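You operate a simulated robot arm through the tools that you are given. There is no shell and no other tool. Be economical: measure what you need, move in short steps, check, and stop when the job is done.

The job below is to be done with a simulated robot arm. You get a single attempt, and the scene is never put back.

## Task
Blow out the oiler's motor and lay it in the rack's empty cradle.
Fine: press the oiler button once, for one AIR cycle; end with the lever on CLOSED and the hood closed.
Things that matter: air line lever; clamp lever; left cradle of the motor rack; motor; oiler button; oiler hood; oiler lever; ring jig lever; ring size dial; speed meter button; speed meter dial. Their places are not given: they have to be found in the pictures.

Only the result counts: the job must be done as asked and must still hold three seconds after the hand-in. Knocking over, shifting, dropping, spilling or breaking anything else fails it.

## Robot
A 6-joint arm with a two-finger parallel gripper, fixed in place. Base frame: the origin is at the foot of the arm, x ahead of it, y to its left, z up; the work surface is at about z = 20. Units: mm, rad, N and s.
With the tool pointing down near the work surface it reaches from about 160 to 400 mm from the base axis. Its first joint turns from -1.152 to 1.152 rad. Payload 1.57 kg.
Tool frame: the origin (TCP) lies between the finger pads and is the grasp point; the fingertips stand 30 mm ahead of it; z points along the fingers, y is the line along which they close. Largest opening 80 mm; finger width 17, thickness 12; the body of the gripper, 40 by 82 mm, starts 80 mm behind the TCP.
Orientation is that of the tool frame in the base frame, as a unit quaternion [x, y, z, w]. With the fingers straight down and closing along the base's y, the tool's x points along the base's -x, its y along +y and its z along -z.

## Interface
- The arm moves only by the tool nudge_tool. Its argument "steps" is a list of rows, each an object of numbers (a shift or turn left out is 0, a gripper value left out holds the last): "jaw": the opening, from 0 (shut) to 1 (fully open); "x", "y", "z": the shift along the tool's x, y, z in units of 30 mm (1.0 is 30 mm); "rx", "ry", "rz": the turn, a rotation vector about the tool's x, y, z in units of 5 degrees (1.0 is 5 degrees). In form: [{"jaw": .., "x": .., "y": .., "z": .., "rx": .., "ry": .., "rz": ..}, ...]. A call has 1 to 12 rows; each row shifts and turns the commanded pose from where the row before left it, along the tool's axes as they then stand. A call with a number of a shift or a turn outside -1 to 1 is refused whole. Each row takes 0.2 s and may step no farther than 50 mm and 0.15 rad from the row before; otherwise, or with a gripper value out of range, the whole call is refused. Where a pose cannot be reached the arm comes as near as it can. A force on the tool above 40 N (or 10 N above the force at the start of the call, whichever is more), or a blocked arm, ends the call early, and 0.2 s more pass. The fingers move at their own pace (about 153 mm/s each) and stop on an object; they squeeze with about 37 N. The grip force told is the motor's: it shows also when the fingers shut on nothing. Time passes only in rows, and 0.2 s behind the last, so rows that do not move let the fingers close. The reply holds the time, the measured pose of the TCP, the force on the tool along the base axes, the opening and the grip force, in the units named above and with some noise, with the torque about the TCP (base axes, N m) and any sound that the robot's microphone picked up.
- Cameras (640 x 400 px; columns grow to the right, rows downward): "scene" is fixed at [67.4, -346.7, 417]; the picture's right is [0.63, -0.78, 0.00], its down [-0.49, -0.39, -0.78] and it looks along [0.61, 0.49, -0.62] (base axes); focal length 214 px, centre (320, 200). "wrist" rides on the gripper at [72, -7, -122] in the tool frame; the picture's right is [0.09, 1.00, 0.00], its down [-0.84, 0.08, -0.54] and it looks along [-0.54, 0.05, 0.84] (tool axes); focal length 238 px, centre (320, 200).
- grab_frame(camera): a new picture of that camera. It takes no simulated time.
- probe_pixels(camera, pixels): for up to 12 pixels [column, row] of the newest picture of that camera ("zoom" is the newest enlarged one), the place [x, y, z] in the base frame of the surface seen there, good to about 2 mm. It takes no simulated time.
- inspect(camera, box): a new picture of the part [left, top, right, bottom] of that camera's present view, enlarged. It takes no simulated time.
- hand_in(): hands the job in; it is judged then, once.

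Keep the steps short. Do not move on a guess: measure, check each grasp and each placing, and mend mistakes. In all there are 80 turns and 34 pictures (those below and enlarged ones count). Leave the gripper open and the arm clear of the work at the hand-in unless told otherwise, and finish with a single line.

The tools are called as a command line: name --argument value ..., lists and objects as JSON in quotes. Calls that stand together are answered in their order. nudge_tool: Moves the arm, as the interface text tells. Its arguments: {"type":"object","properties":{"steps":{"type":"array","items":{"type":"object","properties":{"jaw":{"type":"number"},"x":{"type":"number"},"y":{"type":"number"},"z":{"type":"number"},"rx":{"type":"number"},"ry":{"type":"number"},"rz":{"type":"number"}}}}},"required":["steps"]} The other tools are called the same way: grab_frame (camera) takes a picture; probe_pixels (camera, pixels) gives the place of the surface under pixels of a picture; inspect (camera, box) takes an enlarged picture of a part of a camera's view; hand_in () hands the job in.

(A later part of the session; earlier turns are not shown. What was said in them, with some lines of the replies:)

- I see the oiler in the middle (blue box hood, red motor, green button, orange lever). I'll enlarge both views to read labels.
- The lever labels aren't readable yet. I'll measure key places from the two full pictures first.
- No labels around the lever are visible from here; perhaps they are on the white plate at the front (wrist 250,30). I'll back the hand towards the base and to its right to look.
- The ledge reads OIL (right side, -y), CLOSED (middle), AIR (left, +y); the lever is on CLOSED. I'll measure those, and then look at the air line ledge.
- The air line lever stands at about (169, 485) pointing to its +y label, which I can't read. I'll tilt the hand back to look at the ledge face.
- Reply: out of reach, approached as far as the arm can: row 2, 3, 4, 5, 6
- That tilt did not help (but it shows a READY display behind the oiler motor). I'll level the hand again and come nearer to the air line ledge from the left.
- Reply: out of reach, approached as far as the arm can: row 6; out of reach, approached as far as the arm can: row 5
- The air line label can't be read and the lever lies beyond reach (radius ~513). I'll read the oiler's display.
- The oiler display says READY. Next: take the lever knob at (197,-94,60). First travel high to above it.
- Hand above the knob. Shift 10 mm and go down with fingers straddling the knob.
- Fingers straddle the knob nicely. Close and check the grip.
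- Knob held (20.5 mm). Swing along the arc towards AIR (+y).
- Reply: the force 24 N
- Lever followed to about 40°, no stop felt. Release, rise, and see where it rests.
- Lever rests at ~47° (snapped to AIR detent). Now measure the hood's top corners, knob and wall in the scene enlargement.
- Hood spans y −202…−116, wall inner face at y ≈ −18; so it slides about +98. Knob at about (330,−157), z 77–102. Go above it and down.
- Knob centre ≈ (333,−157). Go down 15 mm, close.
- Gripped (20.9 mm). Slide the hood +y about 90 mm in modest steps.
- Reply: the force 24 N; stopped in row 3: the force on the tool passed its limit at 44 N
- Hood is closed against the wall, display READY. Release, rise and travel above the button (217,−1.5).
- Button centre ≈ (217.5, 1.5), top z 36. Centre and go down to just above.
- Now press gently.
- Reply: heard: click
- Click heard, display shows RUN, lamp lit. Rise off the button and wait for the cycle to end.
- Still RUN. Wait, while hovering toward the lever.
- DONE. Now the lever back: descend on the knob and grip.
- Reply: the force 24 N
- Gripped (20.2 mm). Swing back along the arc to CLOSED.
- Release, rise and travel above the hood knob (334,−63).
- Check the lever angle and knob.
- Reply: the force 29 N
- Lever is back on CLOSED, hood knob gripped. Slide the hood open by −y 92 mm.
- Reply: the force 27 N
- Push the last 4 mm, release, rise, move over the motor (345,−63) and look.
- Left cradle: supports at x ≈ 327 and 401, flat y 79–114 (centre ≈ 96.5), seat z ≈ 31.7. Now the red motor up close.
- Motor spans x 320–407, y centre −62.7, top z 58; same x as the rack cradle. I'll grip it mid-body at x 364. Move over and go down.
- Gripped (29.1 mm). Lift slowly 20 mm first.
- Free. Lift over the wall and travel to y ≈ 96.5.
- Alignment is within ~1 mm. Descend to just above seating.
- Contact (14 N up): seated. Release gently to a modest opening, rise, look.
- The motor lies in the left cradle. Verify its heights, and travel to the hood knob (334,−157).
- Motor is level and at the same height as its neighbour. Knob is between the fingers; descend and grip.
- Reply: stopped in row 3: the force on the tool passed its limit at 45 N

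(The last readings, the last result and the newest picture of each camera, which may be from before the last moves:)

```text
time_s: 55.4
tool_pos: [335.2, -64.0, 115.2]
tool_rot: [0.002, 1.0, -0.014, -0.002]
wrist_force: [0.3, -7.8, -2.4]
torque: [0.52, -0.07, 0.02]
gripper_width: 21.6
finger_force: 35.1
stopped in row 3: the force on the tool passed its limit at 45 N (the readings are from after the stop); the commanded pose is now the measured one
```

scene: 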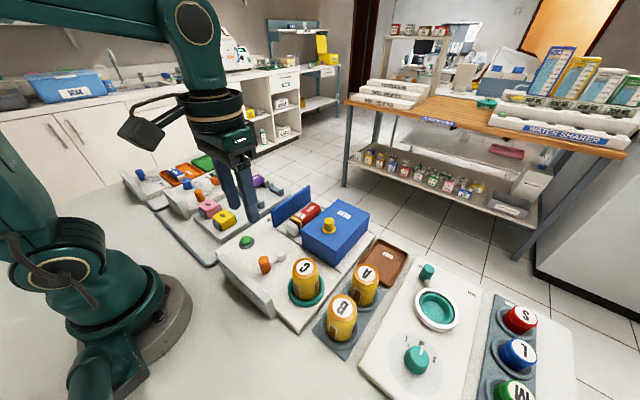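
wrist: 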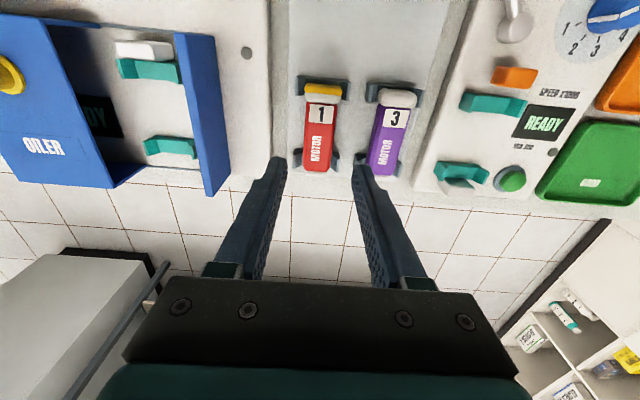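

Hood hit its stop again (y −64 as before). Release, rise, back clear, and take a final look.

nudge_tool --steps '[{"jaw": 0.5}, {}, {"z": -1}, {"z": -1}, {"z": -1}, {"z": -1, "jaw": 1}, {"x": 1}, {"x": 1}, {"x": 1}, {}]'

grab_frame --camera "wrist"

inspect --camera "scene" --box '[190, 160, 390, 300]'

```text
time_s: 57.6
tool_pos: [246.1, -61.1, 233.3]
tool_rot: [0.002, 1.0, -0.013, -0.001]
wrist_force: [-0.7, 0.4, 0.5]
torque: [-0.04, -0.03, -0.04]
gripper_width: 79.9
finger_force: 0.1
```

```text
2 pictures are left
```

wrist: 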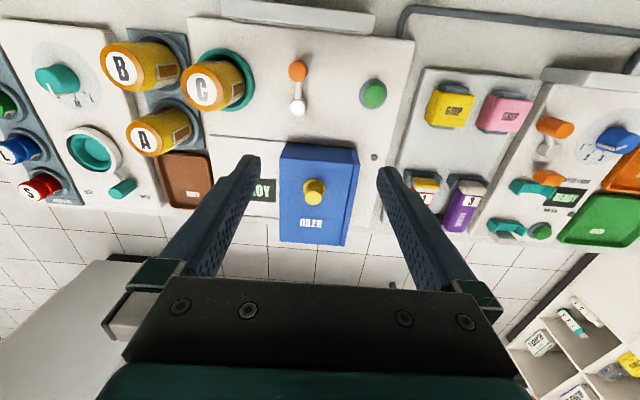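

```text
2.86 times, centred on (290, 230) of scene
```

zoom: 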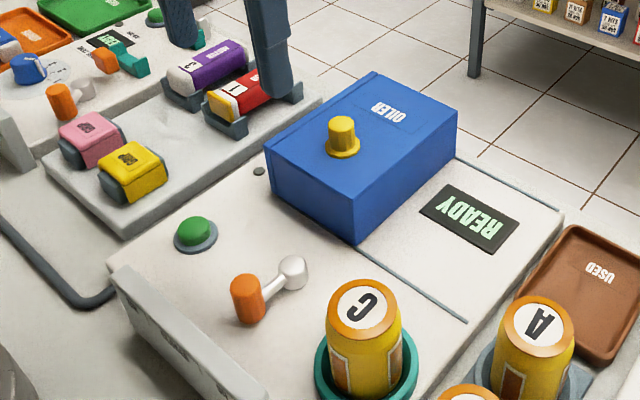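

The motor is in the left cradle, the lever is on CLOSED and the hood is closed. The arm is clear with the gripper open, so I'm handing in.

hand_in

```text
The job is handed in.
```

I ran one AIR cycle on the oiler's motor (one button press, display went to DONE), laid the motor in the rack's left cradle, and left the lever on CLOSED and the hood closed.
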